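You operate a simulated robot arm through the tools that you are given. There is no shell and no other tool.

Carry out the task below with a simulated robot arm. There is one attempt and no reset: what you move stays moved.

## Task
Rivet holes 3 and 5 of the orange strip with black rivets.
Fine: turn the blue dial to the chart's value for that colour; set both with the blue squeezer and draw the strip out again; the other holes stay empty, the blue valve open.

It is judged by the outcome, as a careful person would: the job done as asked, and still so three seconds after it is handed in. It fails if anything else is knocked over, pushed out of place, dropped, spilled or broken.

## Robot
A 7-joint arm with a two-finger parallel gripper, fixed in place. Base frame: the origin is at the foot of the arm, x ahead of it, y to its left, z up. Units: m, degrees, N and s.
Its first joint turns from -166.0 to 166.0 degrees. Payload 4.4 kg.
The TCP is the grasp point between the finger pads, 0.023 m short of the fingertips. In the tool frame z runs along the fingers and y along their closing line. Largest opening 0.094 m; finger width 0.038, thickness 0.01; the body of the gripper, 0.054 by 0.096 m, starts 0.039 m behind the TCP.
Orientation is that of the tool frame in the base frame, as a unit quaternion [x, y, z, w]. With the fingers straight down and closing along the base's y, the tool's x points along the base's -x, its y along +y and its z along -z.

## Interface
- The arm moves only by the tool nudge_tool. Its argument "series" is a list of rows, each a list of 6 numbers: the shift along the base's x, y, z in cm, then the turn, a rotation vector about the base's x, y, z in degrees. In form: [[tx, ty, tz, wx, wy, wz], ...]. A call has 1 to 20 rows; each row is the pose to reach, as a shift and turn from the pose commanded when the call began. "hand" is the opening in per cent of the stroke, from 0 (shut) to 100 (fully open), set as the call begins (left out, the last holds). A row lasts 0.2 s, in which the tool goes at most 0.05 m and 8.6 degrees; a call with a longer step from one row to the next is refused whole, and so is a gripper value outside its range. Where a pose cannot be reached the arm comes as near as it can. A force on the tool above 80 N (or 10 N above the force at the start of the call, whichever is more), or a blocked arm, ends the call early, and 0.2 s more pass. The fingers move at their own pace (about 0.108 m/s each) and stop on an object; they squeeze with about 31 N. The grip force told is the motor's: it shows also when the fingers shut on nothing. Time passes only in rows, and 0.2 s behind the last, so rows that repeat a pose let the fingers close. The reply holds the time, the measured pose of the TCP, the force on the tool along the base axes, the opening and the grip force, in the units named above and with some noise, with the torque about the TCP (base axes, N m) and any sound that the robot's microphone picked up.
- Cameras (640 x 400 px; columns grow to the right, rows downward): "scene" is fixed at [0.2192, 0.6509, 1.6385]; the picture's right is [-0.53, -0.85, 0.00], its down [-0.68, 0.42, -0.60] and it looks along [0.51, -0.32, -0.80] (base axes); focal length 360 px, centre (320, 200). "wrist" rides on the gripper at [0.086, 0.016, -0.075] in the tool frame; the picture's right is [-0.18, 0.98, 0.00], its down [-0.58, -0.11, -0.81] and it looks along [-0.79, -0.15, 0.59] (tool axes); focal length 243 px, centre (320, 200). There is no depth. A picture from a camera that has moved, and an enlarged one, comes with that camera's place and axes in the base frame and with its lens.
- camera(camera): a new picture of that camera. No time passes.
- enlarge(camera, box): a new picture of the part [left, top, right, bottom] of that camera's present view, enlarged. No time passes.
- job_done(): hands the job in; it is judged then, once.

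Nothing tells you positions but the pictures and the camera data. Unless the task says otherwise, let go and move clear before handing in.

The tools are called after "Call:" as name(argument=value, ...) on one line, values as JSON. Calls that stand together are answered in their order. nudge_tool: Moves the arm, as the interface text tells. Its arguments: {"type":"object","properties":{"series":{"type":"array"},"hand":{"type":"number"}},"required":["series"]} The other tools are called the same way: camera (camera) takes a picture; enlarge (camera, box) takes an enlarged picture of a part of a camera's view; job_done () hands the job in.

At the start:

```text
time: 0.0
eef_pos: [0.4159, 0.332, 1.3075]
orientation: [0.0, 1.0, 0.0, 0.0]
ft_force: [-0.5, 0.4, 0.4]
ft_torque: [0.01, -0.02, 0.02]
width: 0.0938
gripper_force: 0.1
```

scene: 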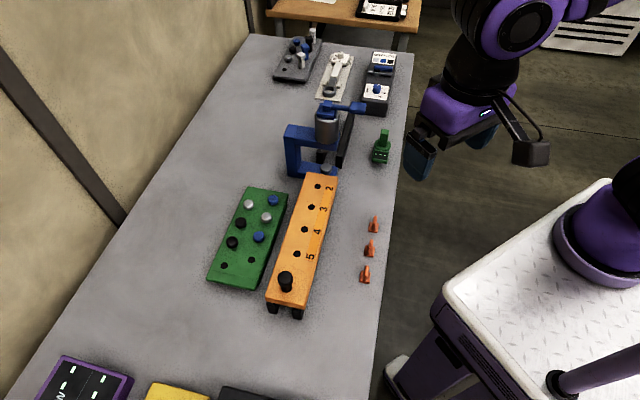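
wrist: 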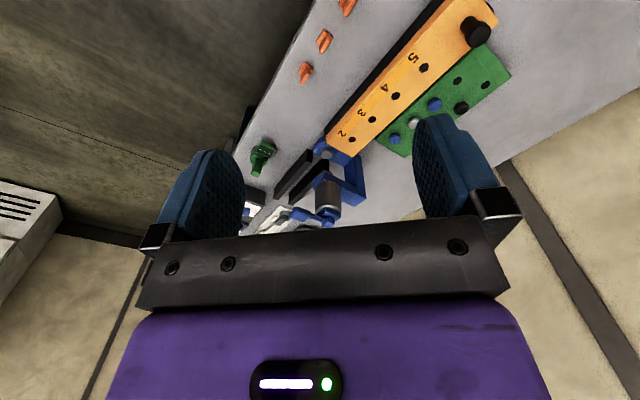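

I see a bench with an orange strip on rails leading into a blue squeezer, a green rivet tray, a green valve-like thing, a dial box and other objects. I'll enlarge several parts to identify them before moving.

Call:
enlarge(camera="scene", box=[260, 20, 420, 120])

Call:
enlarge(camera="scene", box=[260, 80, 420, 180])

Call:
enlarge(camera="scene", box=[200, 170, 400, 320])

Call:
enlarge(camera="scene", box=[20, 300, 300, 400])

Call:
enlarge(camera="scene", box=[350, 40, 410, 120])

Call:
enlarge(camera="scene", box=[260, 0, 420, 60])

```text
4.00 times, centred on (340, 70) of scene
camera zoom: at [0.2192, 0.6509, 1.6385], right [-0.53, -0.85, 0.0], down [-0.68, 0.42, -0.6], along [0.51, -0.32, -0.8], focal length 1442 px, centre (240, 720)
```

zoom: 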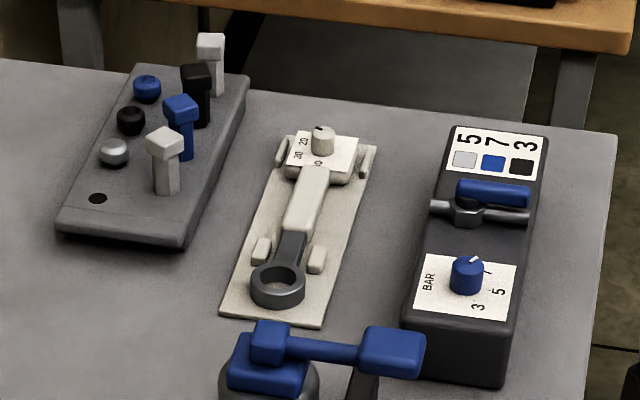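

```text
4.00 times, centred on (340, 130) of scene
camera zoom: at [0.2192, 0.6509, 1.6385], right [-0.53, -0.85, 0.0], down [-0.68, 0.42, -0.6], along [0.51, -0.32, -0.8], focal length 1442 px, centre (240, 480)
```

zoom: 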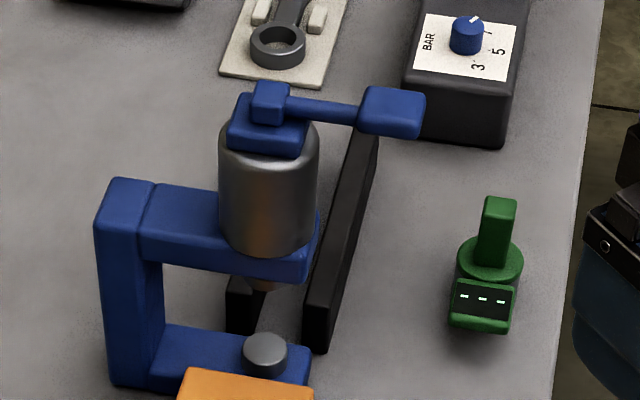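

```text
2.67 times, centred on (300, 245) of scene
camera zoom: at [0.2192, 0.6509, 1.6385], right [-0.53, -0.85, 0.0], down [-0.68, 0.42, -0.6], along [0.51, -0.32, -0.8], focal length 961 px, centre (373, 80)
```

zoom: 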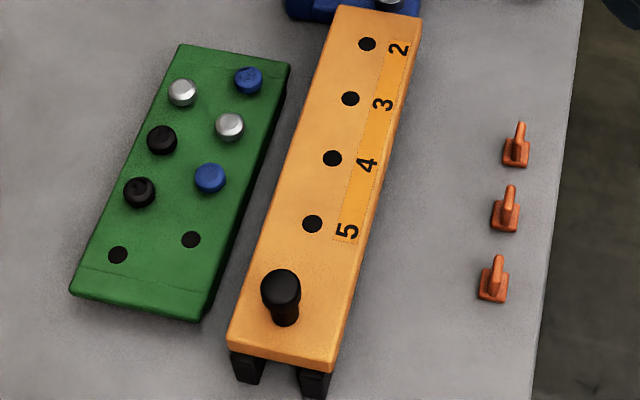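

```text
2.29 times, centred on (160, 350) of scene
camera zoom: at [0.2192, 0.6509, 1.6385], right [-0.53, -0.85, 0.0], down [-0.68, 0.42, -0.6], along [0.51, -0.32, -0.8], focal length 824 px, centre (686, -143)
```

zoom: 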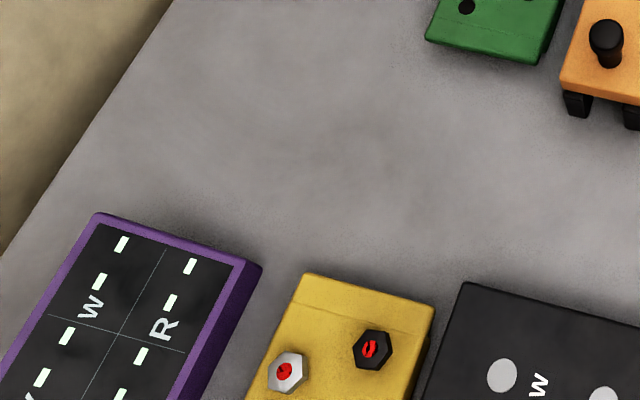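

```text
5.00 times, centred on (380, 80) of scene
camera zoom: at [0.2192, 0.6509, 1.6385], right [-0.53, -0.85, 0.0], down [-0.68, 0.42, -0.6], along [0.51, -0.32, -0.8], focal length 1802 px, centre (20, 800)
```

zoom: 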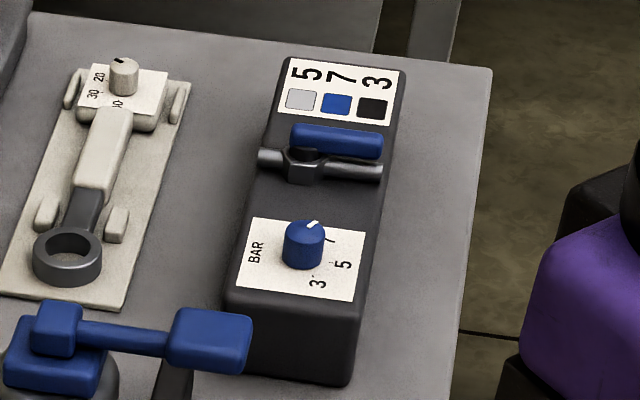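

```text
4.00 times, centred on (340, 30) of scene
camera zoom: at [0.2192, 0.6509, 1.6385], right [-0.53, -0.85, 0.0], down [-0.68, 0.42, -0.6], along [0.51, -0.32, -0.8], focal length 1442 px, centre (240, 880)
```

zoom: 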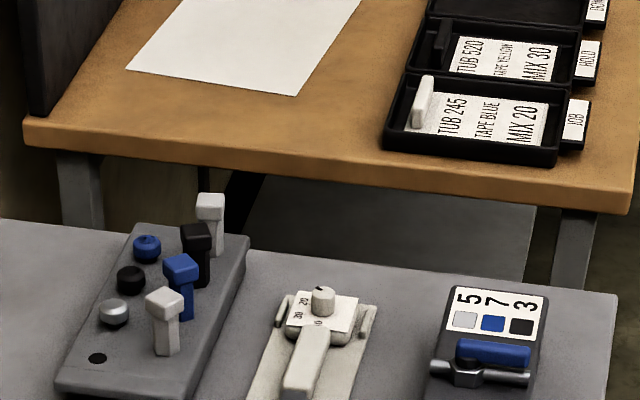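

The chart reads silver 5, blue 7, black 3, so the dial goes to 3. The valve handle lies along its pipe, so it is already open. The strip runs at about 45° in the base frame, so I'll turn the tool to face it and look closer.

Call:
nudge_tool(series=[[0, 1.5, 0, 0, 0, 7.5], [0, 3, 0, 0, 0, 15], [0, 4.5, 0, 0, 0, 22.5], [0, 6, 0, 0, 0, 30], [0, 7.5, 0, 0, 0, 37.5], [0, 9, 0, 0, 0, 45]], hand=100)

Call:
nudge_tool(series=[[0, 0, 0, -4.95, 4.95, 0], [0, 0, 0, -9.9, 9.9, 0], [0, 0, 0, -14.85, 14.85, 0], [0, 0, 0, -19.8, 19.8, 0], [0, 0, 0, -24.75, 24.75, 0]])

Call:
camera(camera="wrist")

Call:
camera(camera="scene")

```text
time: 1.4
eef_pos: [0.4173, 0.4222, 1.3075]
orientation: [-0.383, 0.924, 0.0, 0.0]
ft_force: [-0.1, 0.1, 0.3]
ft_torque: [0.05, 0.0, 0.0]
width: 0.0943
gripper_force: 0.0
```

```text
time: 2.6
eef_pos: [0.4167, 0.4219, 1.3076]
orientation: [-0.365, 0.881, -0.115, -0.278]
ft_force: [0.2, -0.8, 1.0]
ft_torque: [0.03, -0.01, 0.04]
width: 0.0936
gripper_force: 0.1
```

```text
taken
camera wrist: at [0.3851, 0.4136, 1.4182], right [-0.59, 0.8, -0.11], down [0.74, 0.59, 0.33], along [0.32, 0.11, -0.94], focal length 243 px, centre (320, 200)
```

wrist: 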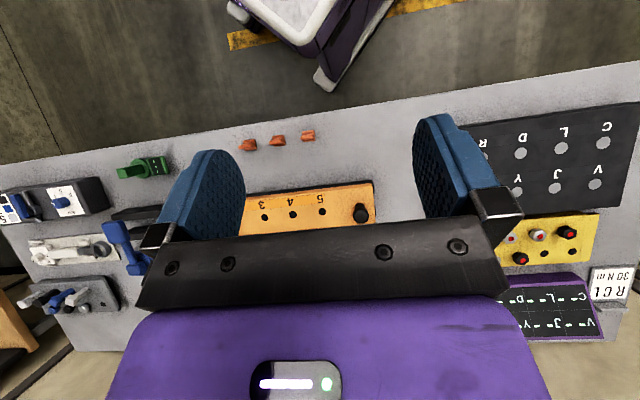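

```text
taken
```

scene: 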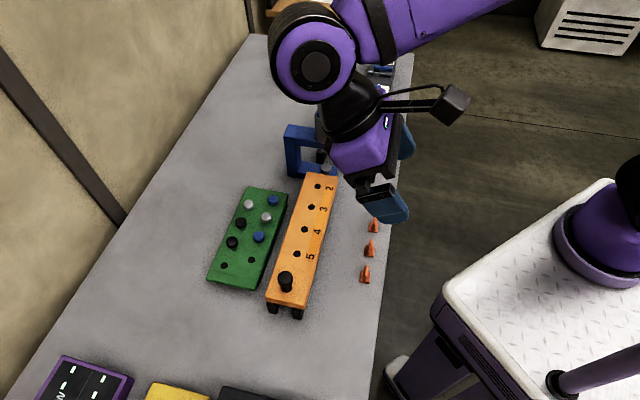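

The pose works but the gripper hides the work. I'll undo the tilt and view the strip and tray from nearer the robot's side.

Call:
nudge_tool(series=[[1.6, -1.4, -2, 4.95, -4.95, 0], [3.2, -2.8, -4, 9.9, -9.9, 0], [4.8, -4.2, -6, 14.85, -14.85, 0], [6.4, -5.6, -8, 19.8, -19.8, 0], [7.9, -6.8, -10.75, 24.75, -24.75, 0]])

Call:
camera(camera="wrist")

Call:
enlarge(camera="wrist", box=[200, 0, 440, 150])

```text
time: 3.8
eef_pos: [0.493, 0.3551, 1.1985]
orientation: [-0.383, 0.924, 0.0, 0.001]
ft_force: [0.3, 0.9, 0.0]
ft_torque: [-0.05, 0.01, -0.05]
width: 0.094
gripper_force: 0.0
```

```text
taken
camera wrist: at [0.42, 0.3058, 1.2725], right [-0.57, 0.82, 0.0], down [0.49, 0.33, 0.81], along [0.67, 0.46, -0.59], focal length 243 px, centre (320, 200)
```

wrist: 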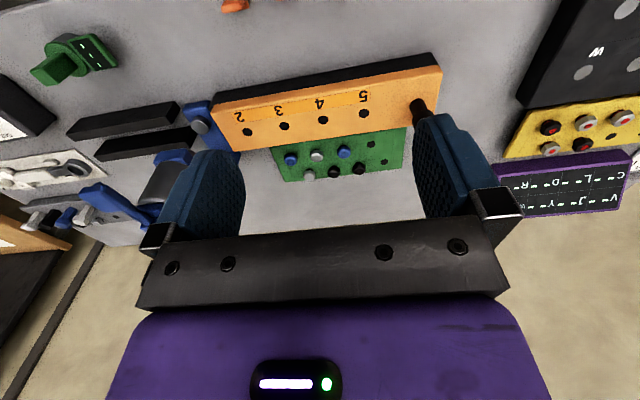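

```text
2.67 times, centred on (320, 75) of wrist
camera zoom: at [0.42, 0.3058, 1.2725], right [-0.57, 0.82, 0.0], down [0.49, 0.33, 0.81], along [0.67, 0.46, -0.59], focal length 647 px, centre (320, 533)
```

zoom: 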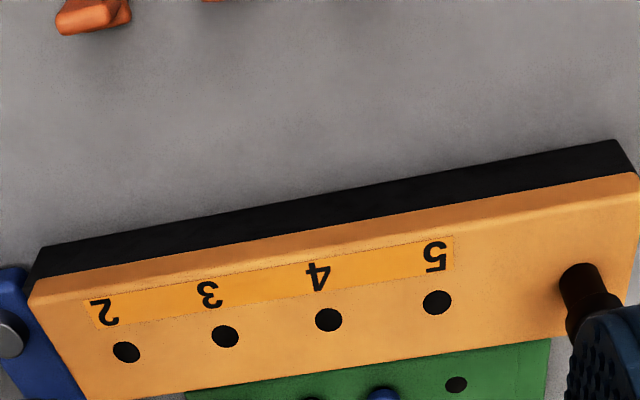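

The strip's hole labels are 2 to 5, spaced about 6.6 cm, with the strip top near z 0.934. Next I'll get close views of the tray and then the squeezer.

Call:
nudge_tool(series=[[2.2, 3.2, -1.25, 0, 0, 0], [4.3, 6.4, -2.5, 0, 0, 0], [6.4, 9.6, -3.75, 0, 0, 0], [8.5, 12.7, -5, 0, 0, 0], [8.5, 12.7, -5, 0, 0, 0]])

Call:
camera(camera="wrist")

Call:
enlarge(camera="wrist", box=[200, 0, 440, 150])

Call:
nudge_tool(series=[[1, -4.2, 0, 0, 0, 0], [2, -9, 0, 0, 0, 0], [2.5, -13.8, 0, 0, 0, 0], [3, -18.5, 0, 0, 0, 0], [3.5, -23.2, 0, 0, 0, 0], [4, -27.9, 0, 0, 0, 0], [4.2, -32.5, 0, 0, 0, 0], [4.2, -32.5, 0, 0, 0, 0]])

Call:
camera(camera="wrist")

Call:
enlarge(camera="wrist", box=[200, 0, 440, 150])

```text
time: 5.0
eef_pos: [0.5795, 0.4802, 1.1497]
orientation: [-0.383, 0.924, 0.0, 0.0]
ft_force: [0.1, -1.4, 0.3]
ft_torque: [0.02, 0.01, 0.02]
width: 0.094
gripper_force: 0.0
```

```text
taken
camera wrist: at [0.5069, 0.4307, 1.2236], right [-0.57, 0.82, 0.0], down [0.49, 0.33, 0.81], along [0.67, 0.46, -0.59], focal length 243 px, centre (320, 200)
```

wrist: 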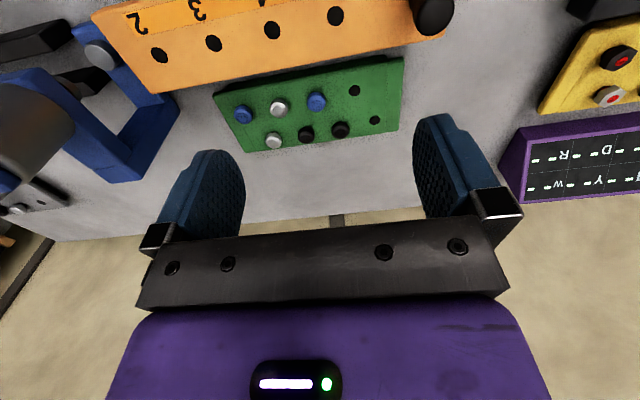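

```text
2.67 times, centred on (320, 75) of wrist
camera zoom: at [0.5069, 0.4307, 1.2236], right [-0.57, 0.82, 0.0], down [0.49, 0.33, 0.81], along [0.67, 0.46, -0.59], focal length 647 px, centre (320, 533)
```

zoom: 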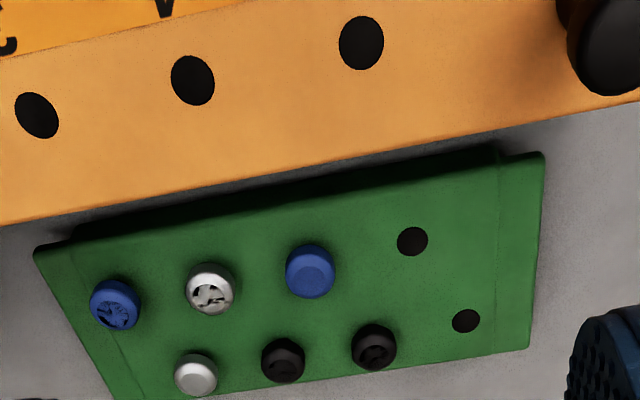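

```text
time: 6.8
eef_pos: [0.6239, 0.1553, 1.1495]
orientation: [-0.383, 0.924, 0.001, 0.0]
ft_force: [-0.1, 0.5, 0.3]
ft_torque: [-0.02, 0.03, -0.01]
width: 0.0942
gripper_force: 0.0
```

```text
taken
camera wrist: at [0.5502, 0.1042, 1.2228], right [-0.56, 0.83, 0.0], down [0.49, 0.33, 0.81], along [0.67, 0.46, -0.59], focal length 243 px, centre (320, 200)
```

wrist: 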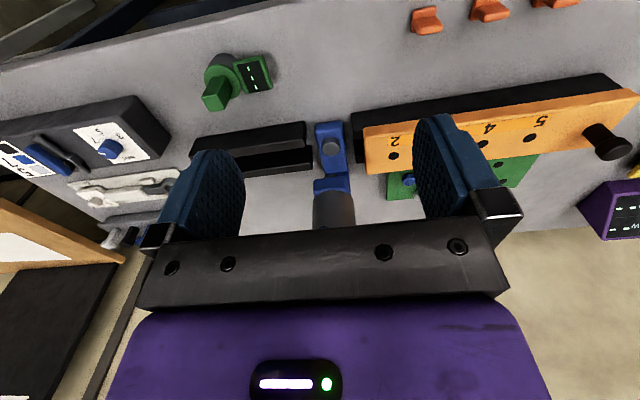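

```text
2.67 times, centred on (320, 75) of wrist
camera zoom: at [0.5502, 0.1042, 1.2228], right [-0.56, 0.83, 0.0], down [0.49, 0.33, 0.81], along [0.67, 0.46, -0.59], focal length 647 px, centre (320, 533)
```

zoom: 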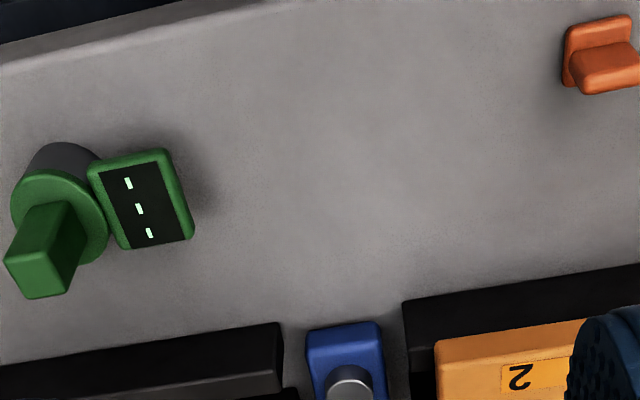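

The squeezer throat and anvil are visible, and the tray's black rivets need a closer look. I'll zoom on the tray from the scene camera and get a view of the squeezer head.

Call:
enlarge(camera="scene", box=[220, 180, 284, 220])

Call:
enlarge(camera="scene", box=[216, 210, 280, 250])

Call:
nudge_tool(series=[[-2.5, -2, 3, 0, 0, 0], [-5, -4, 6, 0, 0, 0], [-7.5, -6, 9, 0, 0, 0], [-10, -8, 12, 0, 0, 0], [-12, -10, 15, 0, 0, 0], [-12, -10, 15, 0, 0, 0]])

Call:
camera(camera="wrist")

Call:
camera(camera="scene")

```text
10.00 times, centred on (252, 200) of scene
camera zoom: at [0.2192, 0.6509, 1.6385], right [-0.53, -0.85, 0.0], down [-0.68, 0.42, -0.6], along [0.51, -0.32, -0.8], focal length 3604 px, centre (1000, 200)
```

zoom: 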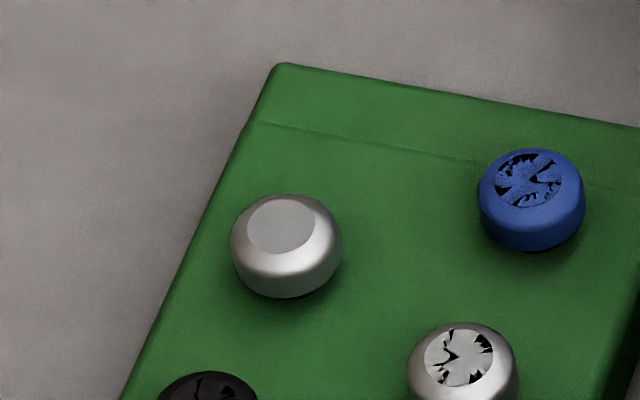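

```text
10.00 times, centred on (248, 230) of scene
camera zoom: at [0.2192, 0.6509, 1.6385], right [-0.53, -0.85, 0.0], down [-0.68, 0.42, -0.6], along [0.51, -0.32, -0.8], focal length 3604 px, centre (1040, -100)
```

zoom: 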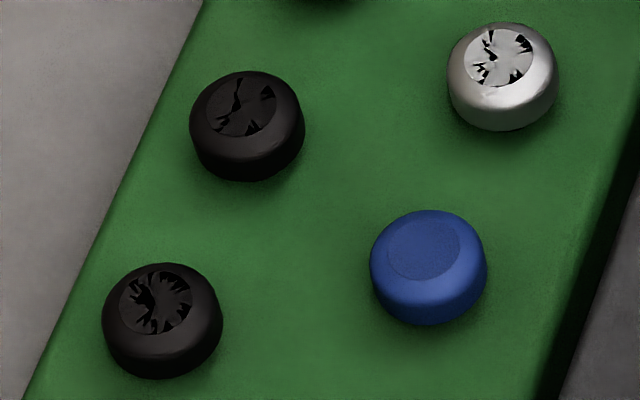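

```text
time: 8.2
eef_pos: [0.5035, 0.0567, 1.3012]
orientation: [-0.382, 0.924, 0.0, 0.0]
ft_force: [1.3, -0.3, -0.3]
ft_torque: [0.01, 0.03, 0.0]
width: 0.0942
gripper_force: 0.0
```

```text
taken
camera wrist: at [0.4301, 0.0061, 1.3755], right [-0.56, 0.83, 0.0], down [0.49, 0.33, 0.81], along [0.67, 0.46, -0.59], focal length 243 px, centre (320, 200)
```

wrist: 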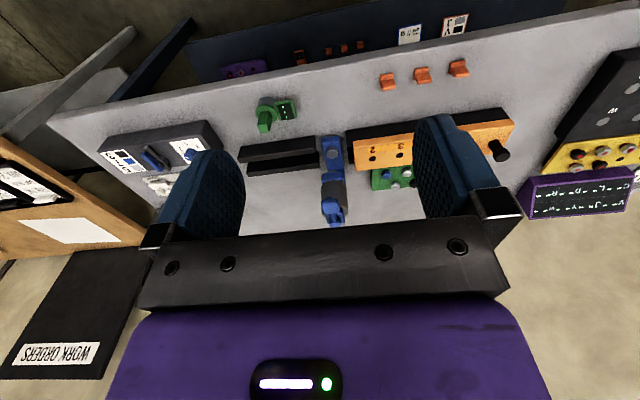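

```text
taken
```

scene: 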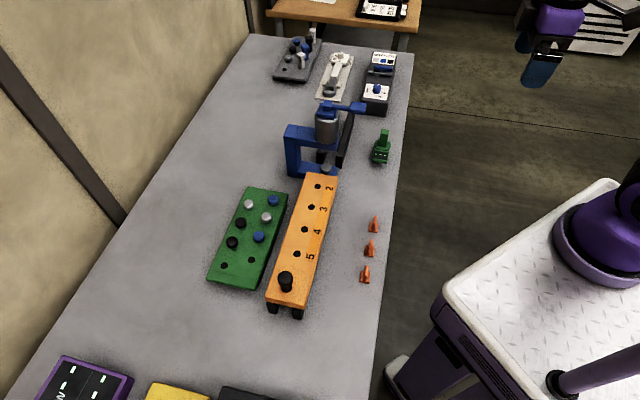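

With the view clear, I'll look closely at the squeezer and the dial from the scene camera.

Call:
enlarge(camera="scene", box=[276, 90, 388, 190])

Call:
enlarge(camera="scene", box=[352, 75, 400, 105])

Call:
enlarge(camera="scene", box=[356, 46, 404, 76])

Call:
enlarge(camera="scene", box=[360, 120, 408, 170])

Call:
enlarge(camera="wrist", box=[240, 100, 400, 230])

```text
4.00 times, centred on (332, 140) of scene
camera zoom: at [0.2192, 0.6509, 1.6385], right [-0.53, -0.85, 0.0], down [-0.68, 0.42, -0.6], along [0.51, -0.32, -0.8], focal length 1442 px, centre (272, 440)
```

zoom: 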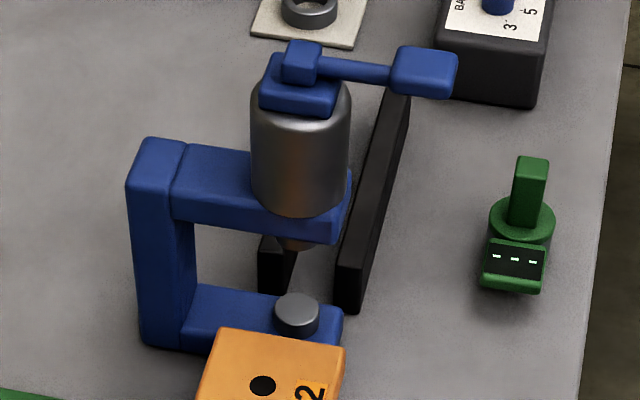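

```text
13.33 times, centred on (376, 90) of scene
camera zoom: at [0.2192, 0.6509, 1.6385], right [-0.53, -0.85, 0.0], down [-0.68, 0.42, -0.6], along [0.51, -0.32, -0.8], focal length 4805 px, centre (-427, 1667)
```

zoom: 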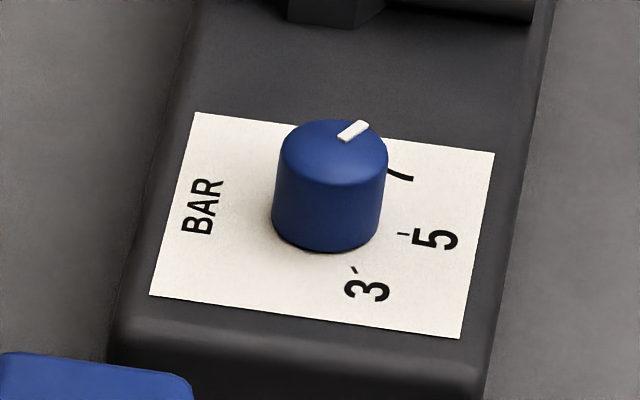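

```text
13.33 times, centred on (380, 61) of scene
camera zoom: at [0.2192, 0.6509, 1.6385], right [-0.53, -0.85, 0.0], down [-0.68, 0.42, -0.6], along [0.51, -0.32, -0.8], focal length 4805 px, centre (-480, 2053)
```

zoom: 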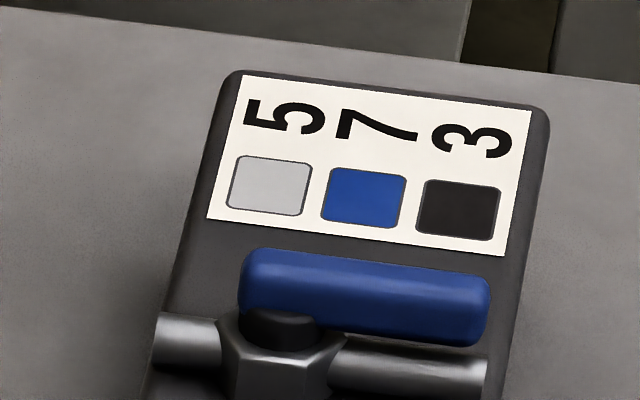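

```text
8.00 times, centred on (384, 145) of scene
camera zoom: at [0.2192, 0.6509, 1.6385], right [-0.53, -0.85, 0.0], down [-0.68, 0.42, -0.6], along [0.51, -0.32, -0.8], focal length 2883 px, centre (-192, 640)
```

zoom: 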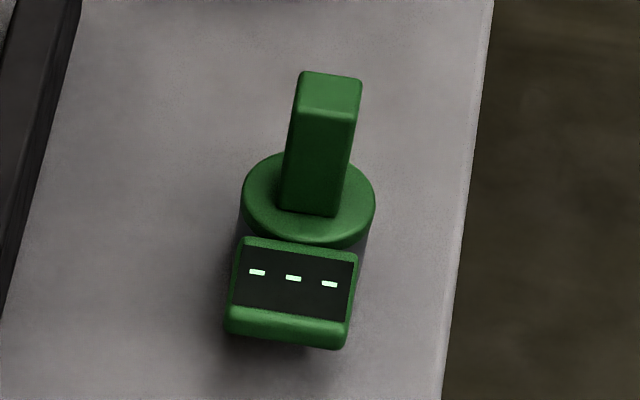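

```text
3.08 times, centred on (320, 165) of wrist
camera zoom: at [0.4301, 0.0061, 1.3755], right [-0.56, 0.83, 0.0], down [0.49, 0.33, 0.81], along [0.67, 0.46, -0.59], focal length 746 px, centre (320, 308)
```

zoom: 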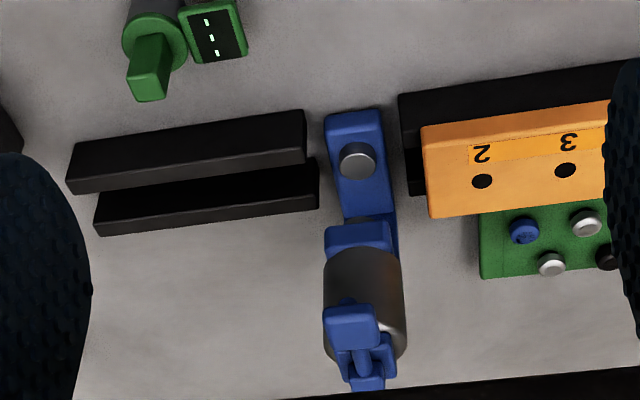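

The dial pointer is at about 7 and must go roughly 120° clockwise (via 5) to 3. I place the dial near (0.955, -0.022, 0.933). I'll move for a close look before gripping it.

Call:
nudge_tool(series=[[4, -1.2, -2, 0, 0, -7.5], [8, -2.5, -4, 0, 0, -15], [12, -3.7, -6, 0, 0, -22.5], [16, -5, -8, 0, 0, -30], [20, -6.2, -10, 0, 0, -37.5], [24.8, -7.6, -13, 0, 0, -45], [24.8, -7.6, -13, 0, 0, -45]])

Call:
camera(camera="wrist")

Call:
enlarge(camera="wrist", box=[240, 60, 400, 160])

```text
refused: row 6 steps farther than a row can; nothing moved
```

```text
taken
camera wrist: at [0.4301, 0.0061, 1.3755], right [-0.56, 0.83, 0.0], down [0.49, 0.33, 0.81], along [0.67, 0.46, -0.59], focal length 243 px, centre (320, 200)
```

wrist: 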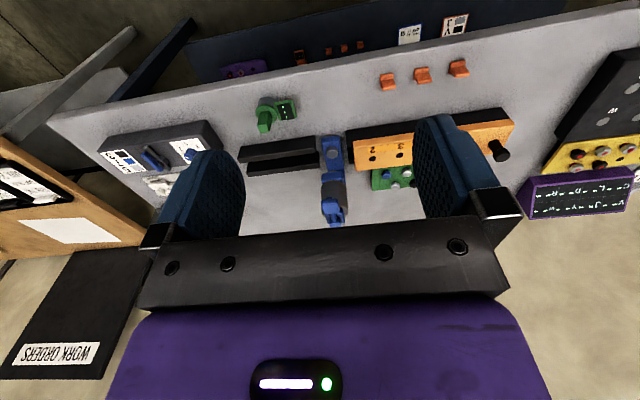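

```text
4.00 times, centred on (320, 110) of wrist
camera zoom: at [0.4301, 0.0061, 1.3755], right [-0.56, 0.83, 0.0], down [0.49, 0.33, 0.81], along [0.67, 0.46, -0.59], focal length 970 px, centre (320, 560)
```

zoom: 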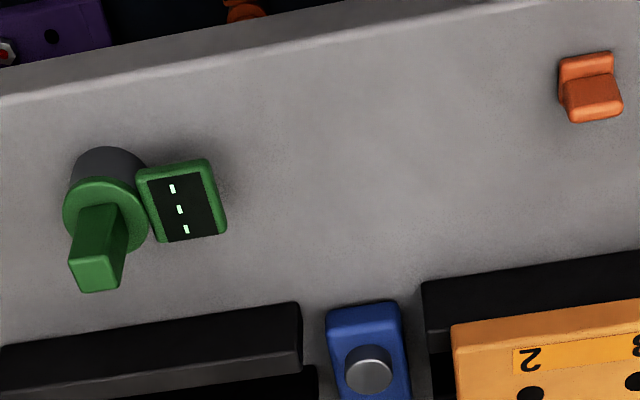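

That call was refused for one oversized step and nothing moved. I'll repeat it with smaller steps toward the dial.

Call:
nudge_tool(series=[[3.5, -1.1, -1.8, 0, 0, -6.5], [7, -2.2, -3.7, 0, 0, -13], [10.6, -3.3, -5.5, 0, 0, -19.5], [14.1, -4.4, -7.4, 0, 0, -26], [17.7, -5.4, -9.2, 0, 0, -32.5], [21.2, -6.5, -11.1, 0, 0, -39], [24.8, -7.6, -13, 0, 0, -45], [24.8, -7.6, -13, 0, 0, -45]])

Call:
camera(camera="wrist")

Call:
enlarge(camera="wrist", box=[240, 60, 400, 160])

```text
time: 10.0
eef_pos: [0.7523, -0.0198, 1.1696]
orientation: [0.001, 1.0, 0.0, 0.0]
ft_force: [0.1, 0.3, 0.5]
ft_torque: [-0.01, -0.03, -0.01]
width: 0.094
gripper_force: 0.1
```

```text
taken
camera wrist: at [0.6647, -0.0032, 1.2435], right [0.19, 0.98, 0.0], down [0.58, -0.11, 0.81], along [0.79, -0.15, -0.59], focal length 243 px, centre (320, 200)
```

wrist: 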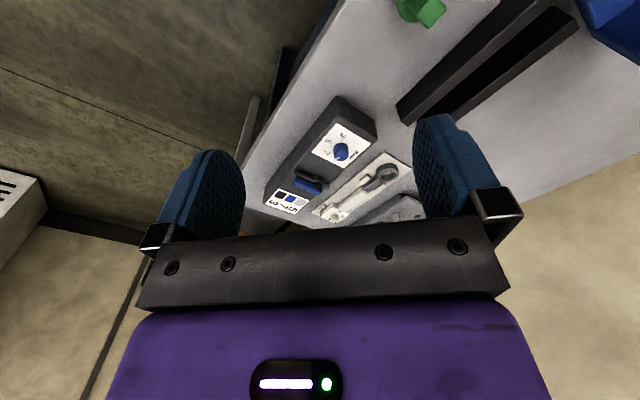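

```text
4.00 times, centred on (320, 110) of wrist
camera zoom: at [0.6647, -0.0032, 1.2435], right [0.19, 0.98, 0.0], down [0.58, -0.11, 0.81], along [0.79, -0.15, -0.59], focal length 970 px, centre (320, 560)
```

zoom: 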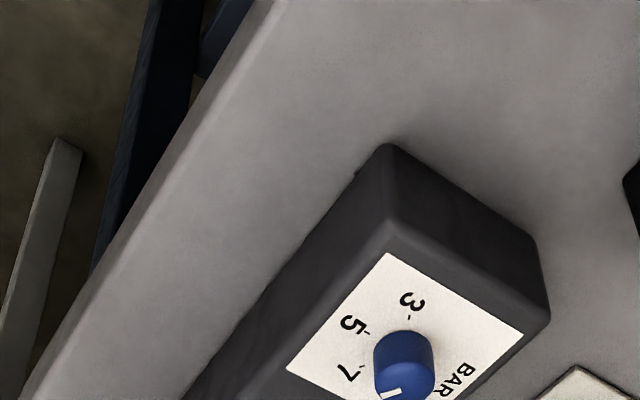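

The dial is in view; I'll enlarge it to fix its position and pointer angle.

Call:
enlarge(camera="wrist", box=[300, 120, 380, 170])

Call:
enlarge(camera="wrist", box=[260, 160, 340, 210])

```text
8.00 times, centred on (340, 145) of wrist
camera zoom: at [0.6647, -0.0032, 1.2435], right [0.19, 0.98, 0.0], down [0.58, -0.11, 0.81], along [0.79, -0.15, -0.59], focal length 1941 px, centre (160, 640)
```

zoom: 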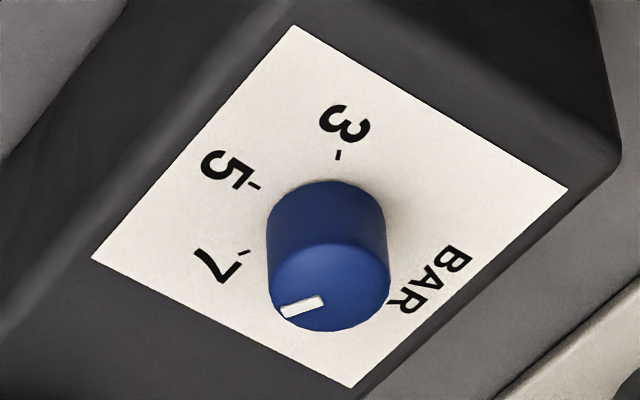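

```text
8.00 times, centred on (300, 185) of wrist
camera zoom: at [0.6647, -0.0032, 1.2435], right [0.19, 0.98, 0.0], down [0.58, -0.11, 0.81], along [0.79, -0.15, -0.59], focal length 1941 px, centre (480, 320)
```

zoom: 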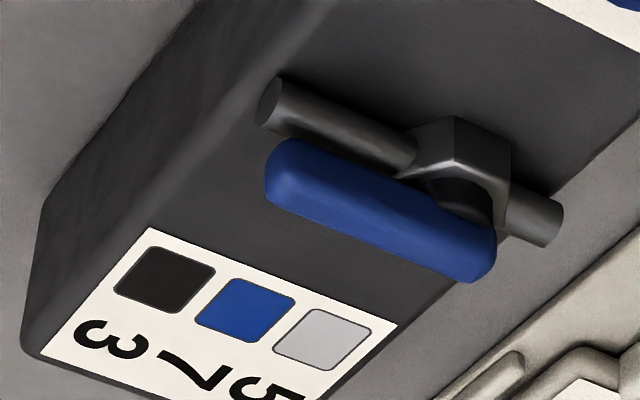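

The chart is confirmed (black → 3), the valve is open, and the dial points at about 7. I'll hover over the dial with the fingers partly closed and turned so that I can then sweep 120° clockwise.

Call:
nudge_tool(series=[[2.6, 0, -1, 0, 0, 7.5], [5.2, 0, -2, 0, 0, 15], [7.8, 0, -4, 0, 0, 22.5], [10.4, 0, -6, 0, 0, 30], [13, 0, -9, 0, 0, 37.5], [15.6, 0, -12, 0, 0, 45], [18, 0, -14, 0, 0, 52.5], [20.3, 0, -16, 0, 0, 60], [20.3, 0, -16, 0, 0, 60]], hand=55)

Call:
camera(camera="wrist")

Call:
enlarge(camera="scene", box=[340, 40, 420, 120])

```text
time: 12.0
eef_pos: [0.9532, -0.019, 1.0101]
orientation: [-0.501, 0.866, 0.0, 0.0]
ft_force: [-1.1, 0.0, -0.8]
ft_torque: [-0.01, 0.0, 0.0]
width: 0.0519
gripper_force: 0.0
```

```text
taken
camera wrist: at [0.8946, -0.087, 1.0847], right [-0.76, 0.65, 0.0], down [0.38, 0.45, 0.81], along [0.52, 0.61, -0.59], focal length 243 px, centre (320, 200)
```

wrist: 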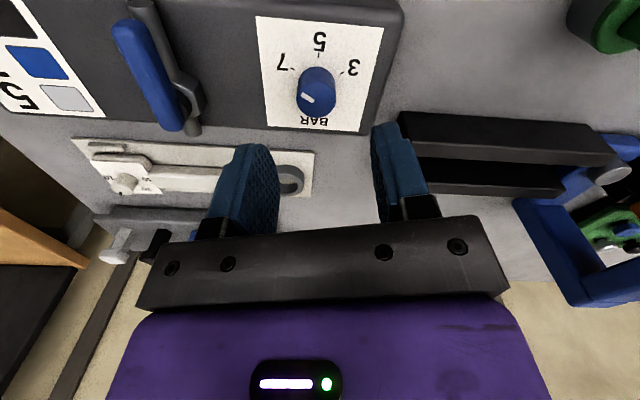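

```text
5.00 times, centred on (380, 80) of scene
camera zoom: at [0.2192, 0.6509, 1.6385], right [-0.53, -0.85, 0.0], down [-0.68, 0.42, -0.6], along [0.51, -0.32, -0.8], focal length 1802 px, centre (20, 800)
```

zoom: 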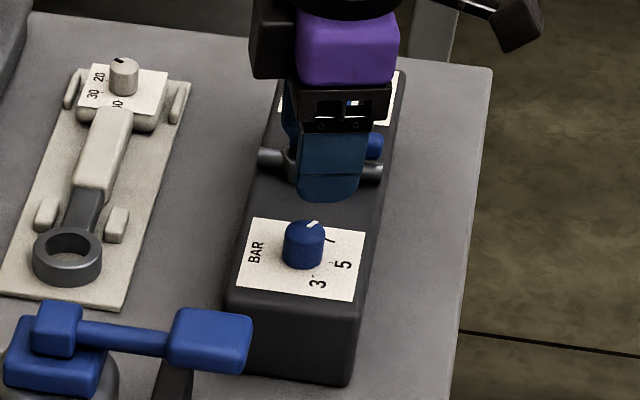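

The knob is visible ahead of the fingers. I'll zoom to measure it against the TCP.

Call:
enlarge(camera="wrist", box=[270, 50, 370, 130])

```text
5.00 times, centred on (320, 90) of wrist
camera zoom: at [0.8946, -0.087, 1.0847], right [-0.76, 0.65, 0.0], down [0.38, 0.45, 0.81], along [0.52, 0.61, -0.59], focal length 1213 px, centre (320, 750)
```

zoom: 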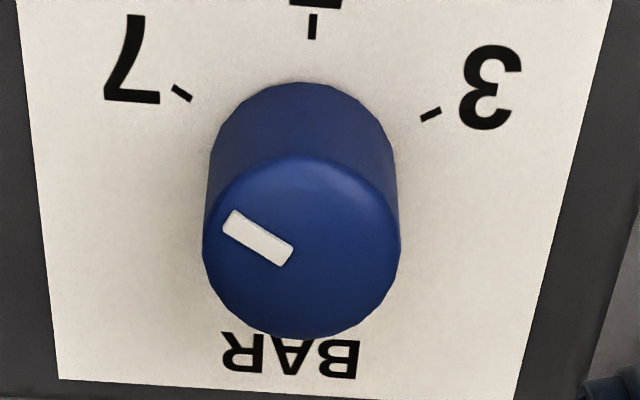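

The knob axis is at about (0.954, -0.021), with its top at 0.938 and the plate at 0.917. I'll descend around it and close the fingers.

Call:
nudge_tool(series=[[0.12, -0.08, -2, 0, 0, 0], [0.12, -0.08, -4, 0, 0, 0], [0.12, -0.08, -5.4, 0, 0, 0], [0.12, -0.08, -6.4, 0, 0, 0]])

Call:
nudge_tool(series=[[0, 0, 0, 0, 0, 0], [0, 0, 0, 0, 0, 0]], hand=0)

Call:
camera(camera="wrist")

```text
time: 13.0
eef_pos: [0.9557, -0.0197, 0.9458]
orientation: [-0.5, 0.866, -0.001, 0.0]
ft_force: [0.8, -1.3, 0.1]
ft_torque: [0.03, 0.0, 0.01]
width: 0.0517
gripper_force: 0.1
```

```text
time: 13.6
eef_pos: [0.9558, -0.0203, 0.946]
orientation: [-0.5, 0.866, 0.0, 0.001]
ft_force: [0.1, 0.3, -1.5]
ft_torque: [-0.06, 0.0, -0.01]
width: 0.0255
gripper_force: 44.9
```

```text
taken
camera wrist: at [0.8976, -0.0867, 1.0204], right [-0.76, 0.65, 0.0], down [0.39, 0.45, 0.81], along [0.52, 0.61, -0.59], focal length 243 px, centre (320, 200)
```

wrist: 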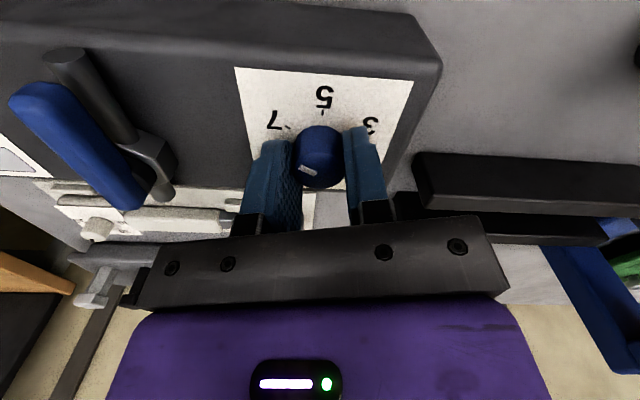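

The knob is gripped centrally (25.5 mm). I'll turn it clockwise 120° in one sweep, through 5 to 3.

Call:
nudge_tool(series=[[0, 0, 0, 0, 0, -8], [0, 0, 0, 0, 0, -16], [0, 0, 0, 0, 0, -24], [0, 0, 0, 0, 0, -32], [0, 0, 0, 0, 0, -40], [0, 0, 0, 0, 0, -48], [0, 0, 0, 0, 0, -56], [0, 0, 0, 0, 0, -64], [0, 0, 0, 0, 0, -72], [0, 0, 0, 0, 0, -80], [0, 0, 0, 0, 0, -88], [0, 0, 0, 0, 0, -96], [0, 0, 0, 0, 0, -104], [0, 0, 0, 0, 0, -112], [0, 0, 0, 0, 0, -120], [0, 0, 0, 0, 0, -120]])

Call:
camera(camera="wrist")

Call:
enlarge(camera="wrist", box=[270, 90, 370, 190])

Call:
enlarge(camera="scene", box=[352, 70, 400, 110])

```text
time: 17.0
eef_pos: [0.9549, -0.0221, 0.9465]
orientation: [0.501, 0.865, 0.0, 0.001]
ft_force: [13.6, -18.8, 8.6]
ft_torque: [-0.19, -0.28, 0.1]
width: 0.0255
gripper_force: 44.9
```

```text
taken
camera wrist: at [0.9258, 0.0608, 1.0203], right [0.94, 0.33, 0.0], down [0.19, -0.56, 0.81], along [0.27, -0.76, -0.59], focal length 243 px, centre (320, 200)
```

wrist: 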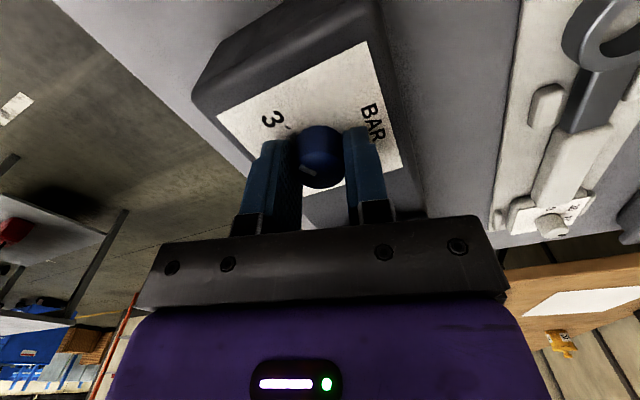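

```text
4.00 times, centred on (320, 140) of wrist
camera zoom: at [0.9258, 0.0608, 1.0203], right [0.94, 0.33, 0.0], down [0.19, -0.56, 0.81], along [0.27, -0.76, -0.59], focal length 970 px, centre (320, 440)
```

zoom: 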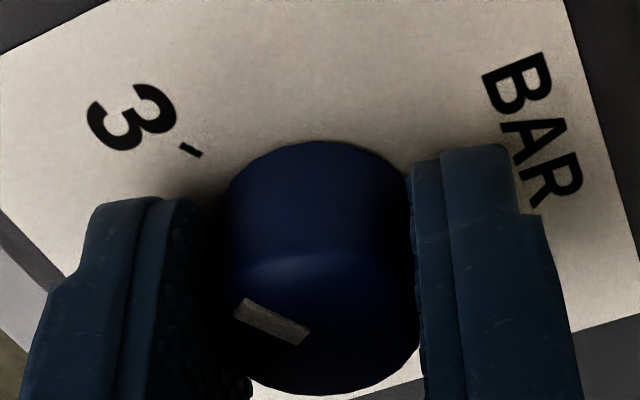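

```text
10.00 times, centred on (376, 90) of scene
camera zoom: at [0.2192, 0.6509, 1.6385], right [-0.53, -0.85, 0.0], down [-0.68, 0.42, -0.6], along [0.51, -0.32, -0.8], focal length 3604 px, centre (-240, 1300)
```

zoom: 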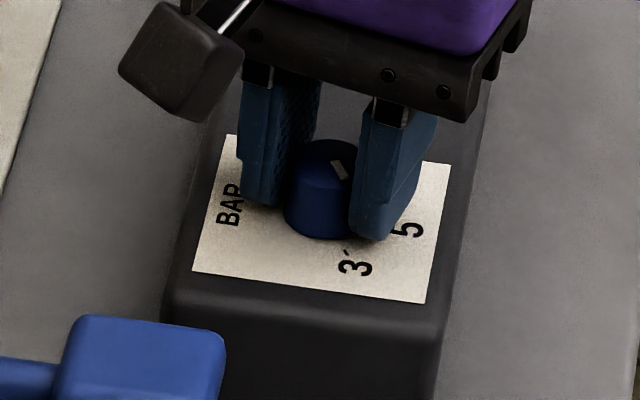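

The knob turned with the gripper and the pointer now seems to face 3. I'll let go, rise and check it clearly.

Call:
nudge_tool(series=[[0, 0, 0, 0, 0, 0], [0, 0, 0, 0, 0, 0]], hand=55)

Call:
nudge_tool(series=[[0, 0, 2, 0, 0, 0], [0, 0, 5, 0, 0, 0], [-3, 3, 8, 0, 0, 0], [-6, 6, 10, 0, 0, 0], [-6, 6, 10, 0, 0, 0]])

Call:
camera(camera="wrist")

Call:
enlarge(camera="scene", box=[352, 75, 400, 105])

```text
time: 17.6
eef_pos: [0.9552, -0.0206, 0.9456]
orientation: [0.5, 0.866, 0.001, -0.001]
ft_force: [-0.1, 0.6, -0.7]
ft_torque: [-0.07, 0.03, -0.02]
width: 0.0515
gripper_force: 0.0
```

```text
refused: row 3 steps farther than a row can; nothing moved
```

```text
taken
camera wrist: at [0.9249, 0.0632, 1.02], right [0.94, 0.33, 0.0], down [0.2, -0.56, 0.81], along [0.27, -0.76, -0.59], focal length 243 px, centre (320, 200)
```

wrist: 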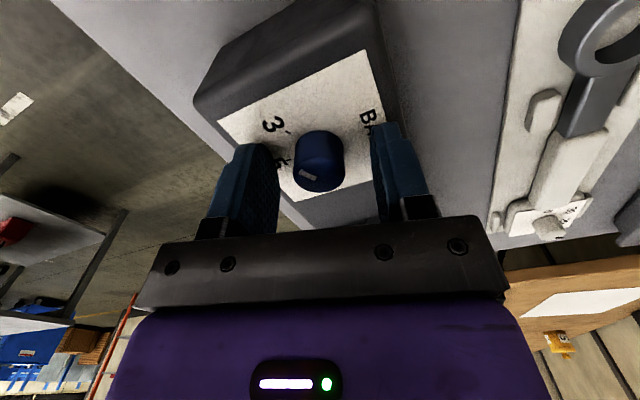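

```text
13.33 times, centred on (376, 90) of scene
camera zoom: at [0.2192, 0.6509, 1.6385], right [-0.53, -0.85, 0.0], down [-0.68, 0.42, -0.6], along [0.51, -0.32, -0.8], focal length 4805 px, centre (-427, 1667)
```

zoom: 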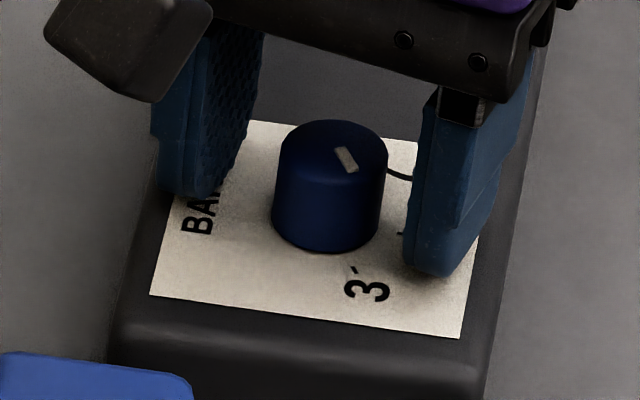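

Released cleanly. I'll rise and take a clean view of the pointer against the 3 tick.

Call:
nudge_tool(series=[[0, 0, 2, 0, 0, 0], [0, 0, 5, 0, 0, 0], [-1, 2, 7, 0, 0, 0], [-2, 4, 8, 0, 0, 0], [-3, 6, 9, 0, 0, 0], [-3, 6, 9, 0, 0, 0]])

Call:
camera(camera="wrist")

Call:
enlarge(camera="wrist", box=[270, 40, 370, 120])

Call:
enlarge(camera="scene", box=[352, 75, 400, 105])

```text
time: 19.0
eef_pos: [0.9259, 0.0398, 1.0368]
orientation: [0.5, 0.866, 0.0, -0.001]
ft_force: [-0.6, -0.2, 0.8]
ft_torque: [0.0, 0.01, 0.03]
width: 0.0517
gripper_force: 0.1
```

```text
taken
camera wrist: at [0.8955, 0.1234, 1.1109], right [0.94, 0.33, 0.0], down [0.2, -0.56, 0.81], along [0.27, -0.76, -0.59], focal length 243 px, centre (320, 200)
```

wrist: 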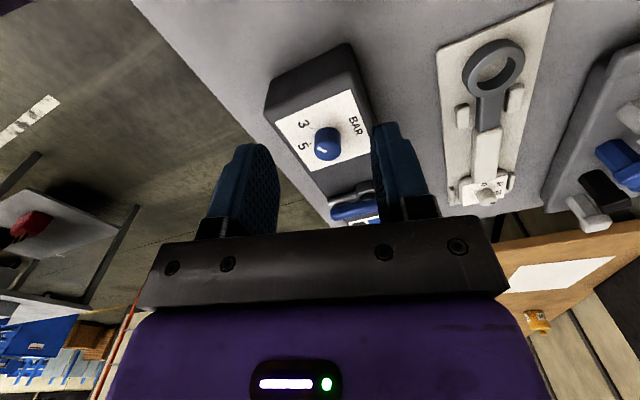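

```text
5.00 times, centred on (320, 80) of wrist
camera zoom: at [0.8955, 0.1234, 1.1109], right [0.94, 0.33, 0.0], down [0.2, -0.56, 0.81], along [0.27, -0.76, -0.59], focal length 1213 px, centre (320, 800)
```

zoom: 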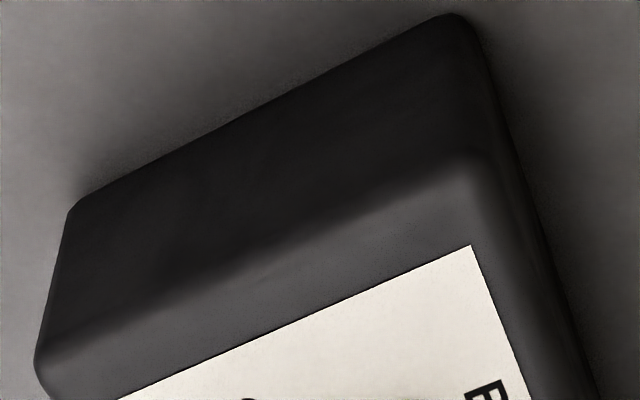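

```text
13.33 times, centred on (376, 90) of scene
camera zoom: at [0.2192, 0.6509, 1.6385], right [-0.53, -0.85, 0.0], down [-0.68, 0.42, -0.6], along [0.51, -0.32, -0.8], focal length 4805 px, centre (-427, 1667)
```

zoom: 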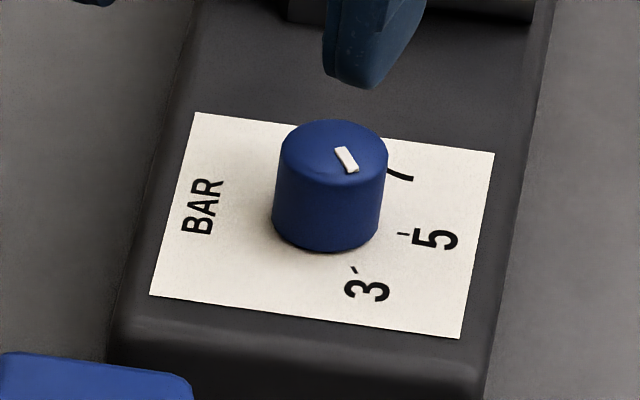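

I'll zoom in further on the knob to measure the pointer angle.

Call:
enlarge(camera="wrist", box=[285, 110, 365, 165])

Call:
enlarge(camera="scene", box=[368, 80, 392, 100])

```text
7.27 times, centred on (325, 138) of wrist
camera zoom: at [0.8955, 0.1234, 1.1109], right [0.94, 0.33, 0.0], down [0.2, -0.56, 0.81], along [0.27, -0.76, -0.59], focal length 1764 px, centre (284, 654)
```

zoom: 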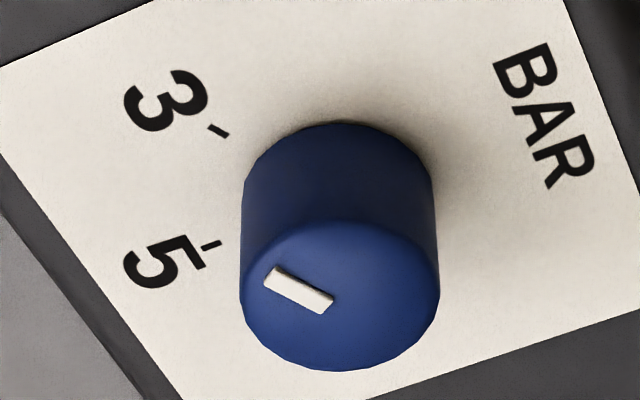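

```text
16.00 times, centred on (380, 90) of scene
camera zoom: at [0.2192, 0.6509, 1.6385], right [-0.53, -0.85, 0.0], down [-0.68, 0.42, -0.6], along [0.51, -0.32, -0.8], focal length 5766 px, centre (-640, 1960)
```

zoom: 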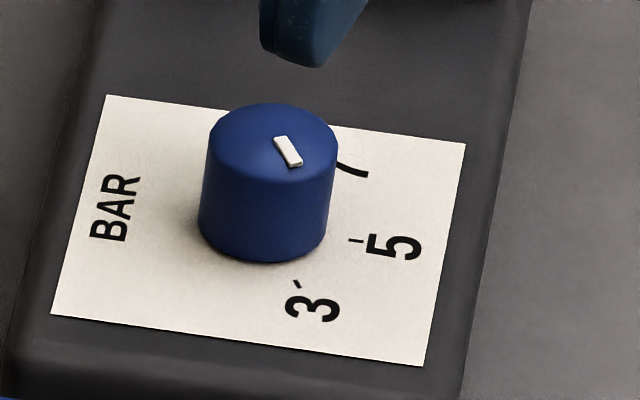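

The pointer reads about 166–168° against the 3 tick at about 165°, so the dial is set to 3. Next I'll travel high and inward around the squeezer to look closely at the black rivets near (0.732, 0.558) and (0.693, 0.598).

Call:
nudge_tool(series=[[-2.8, 0.7, 3, 0, 0, 7.5], [-5.6, 1.5, 6, 0, 0, 15], [-8.4, 2.3, 9, 0, 0, 22.5], [-11.2, 3.0, 12, 0, 0, 30], [-14, 3.8, 15, 0, 0, 37.5], [-16.8, 4.5, 18, 0, 0, 45], [-19.6, 5.3, 21, 0, 0, 52.5], [-22.4, 6.1, 24, 0, 0, 60], [-23.6, 10, 24, 0, 0, 66], [-24.8, 14.2, 24, 0, 0, 72], [-26, 18.4, 24, 0, 0, 78], [-27.2, 22.6, 24, 0, 0, 84], [-28.4, 26.8, 24, 0, 0, 90], [-29.6, 31, 24, 0, 0, 96], [-31, 35.2, 24, 0, 0, 102], [-32.4, 39.1, 23, 0, 0, 105], [-32.4, 39.1, 23, 0, 0, 105]])

Call:
nudge_tool(series=[[1, 1.6, -4, 0, 0, 0], [2.5, 4, -8, 0, 0, 0], [3.8, 6, -12, 0, 0, 0], [5, 8, -16, 0, 0, 0], [6.1, 9.7, -20.6, 0, 0, 0], [6.1, 9.7, -20.6, 0, 0, 0]])

Call:
camera(camera="wrist")

Call:
enlarge(camera="wrist", box=[260, 70, 420, 170])

```text
time: 22.6
eef_pos: [0.6003, 0.4321, 1.2665]
orientation: [-0.384, 0.923, 0.0, 0.0]
ft_force: [0.4, 0.2, 0.4]
ft_torque: [0.02, 0.02, 0.02]
width: 0.0519
gripper_force: 0.1
```

```text
refused: row 5 steps farther than a row can; nothing moved
```

```text
taken
camera wrist: at [0.5271, 0.3826, 1.3404], right [-0.57, 0.82, 0.0], down [0.49, 0.33, 0.81], along [0.67, 0.46, -0.59], focal length 243 px, centre (320, 200)
```

wrist: 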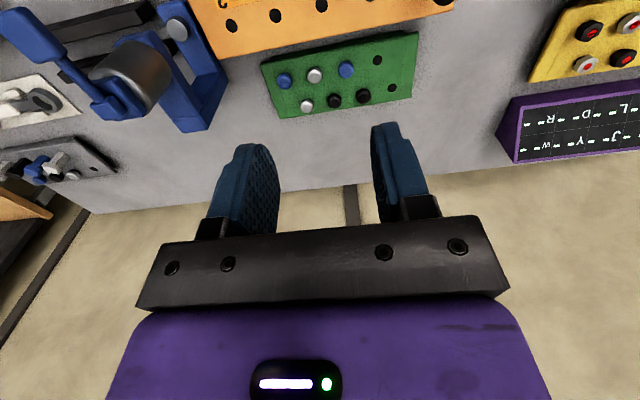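

```text
4.00 times, centred on (340, 120) of wrist
camera zoom: at [0.5271, 0.3826, 1.3404], right [-0.57, 0.82, 0.0], down [0.49, 0.33, 0.81], along [0.67, 0.46, -0.59], focal length 970 px, centre (240, 520)
```

zoom: 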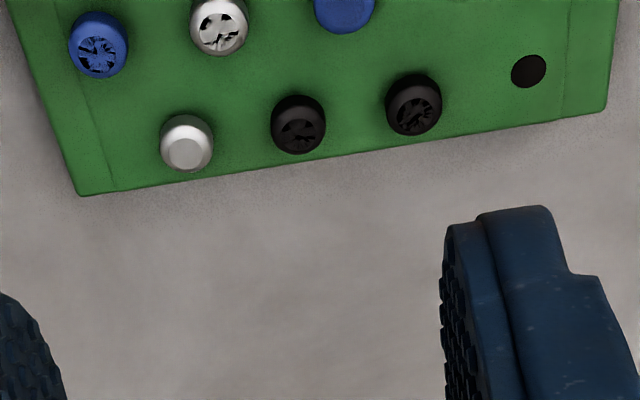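

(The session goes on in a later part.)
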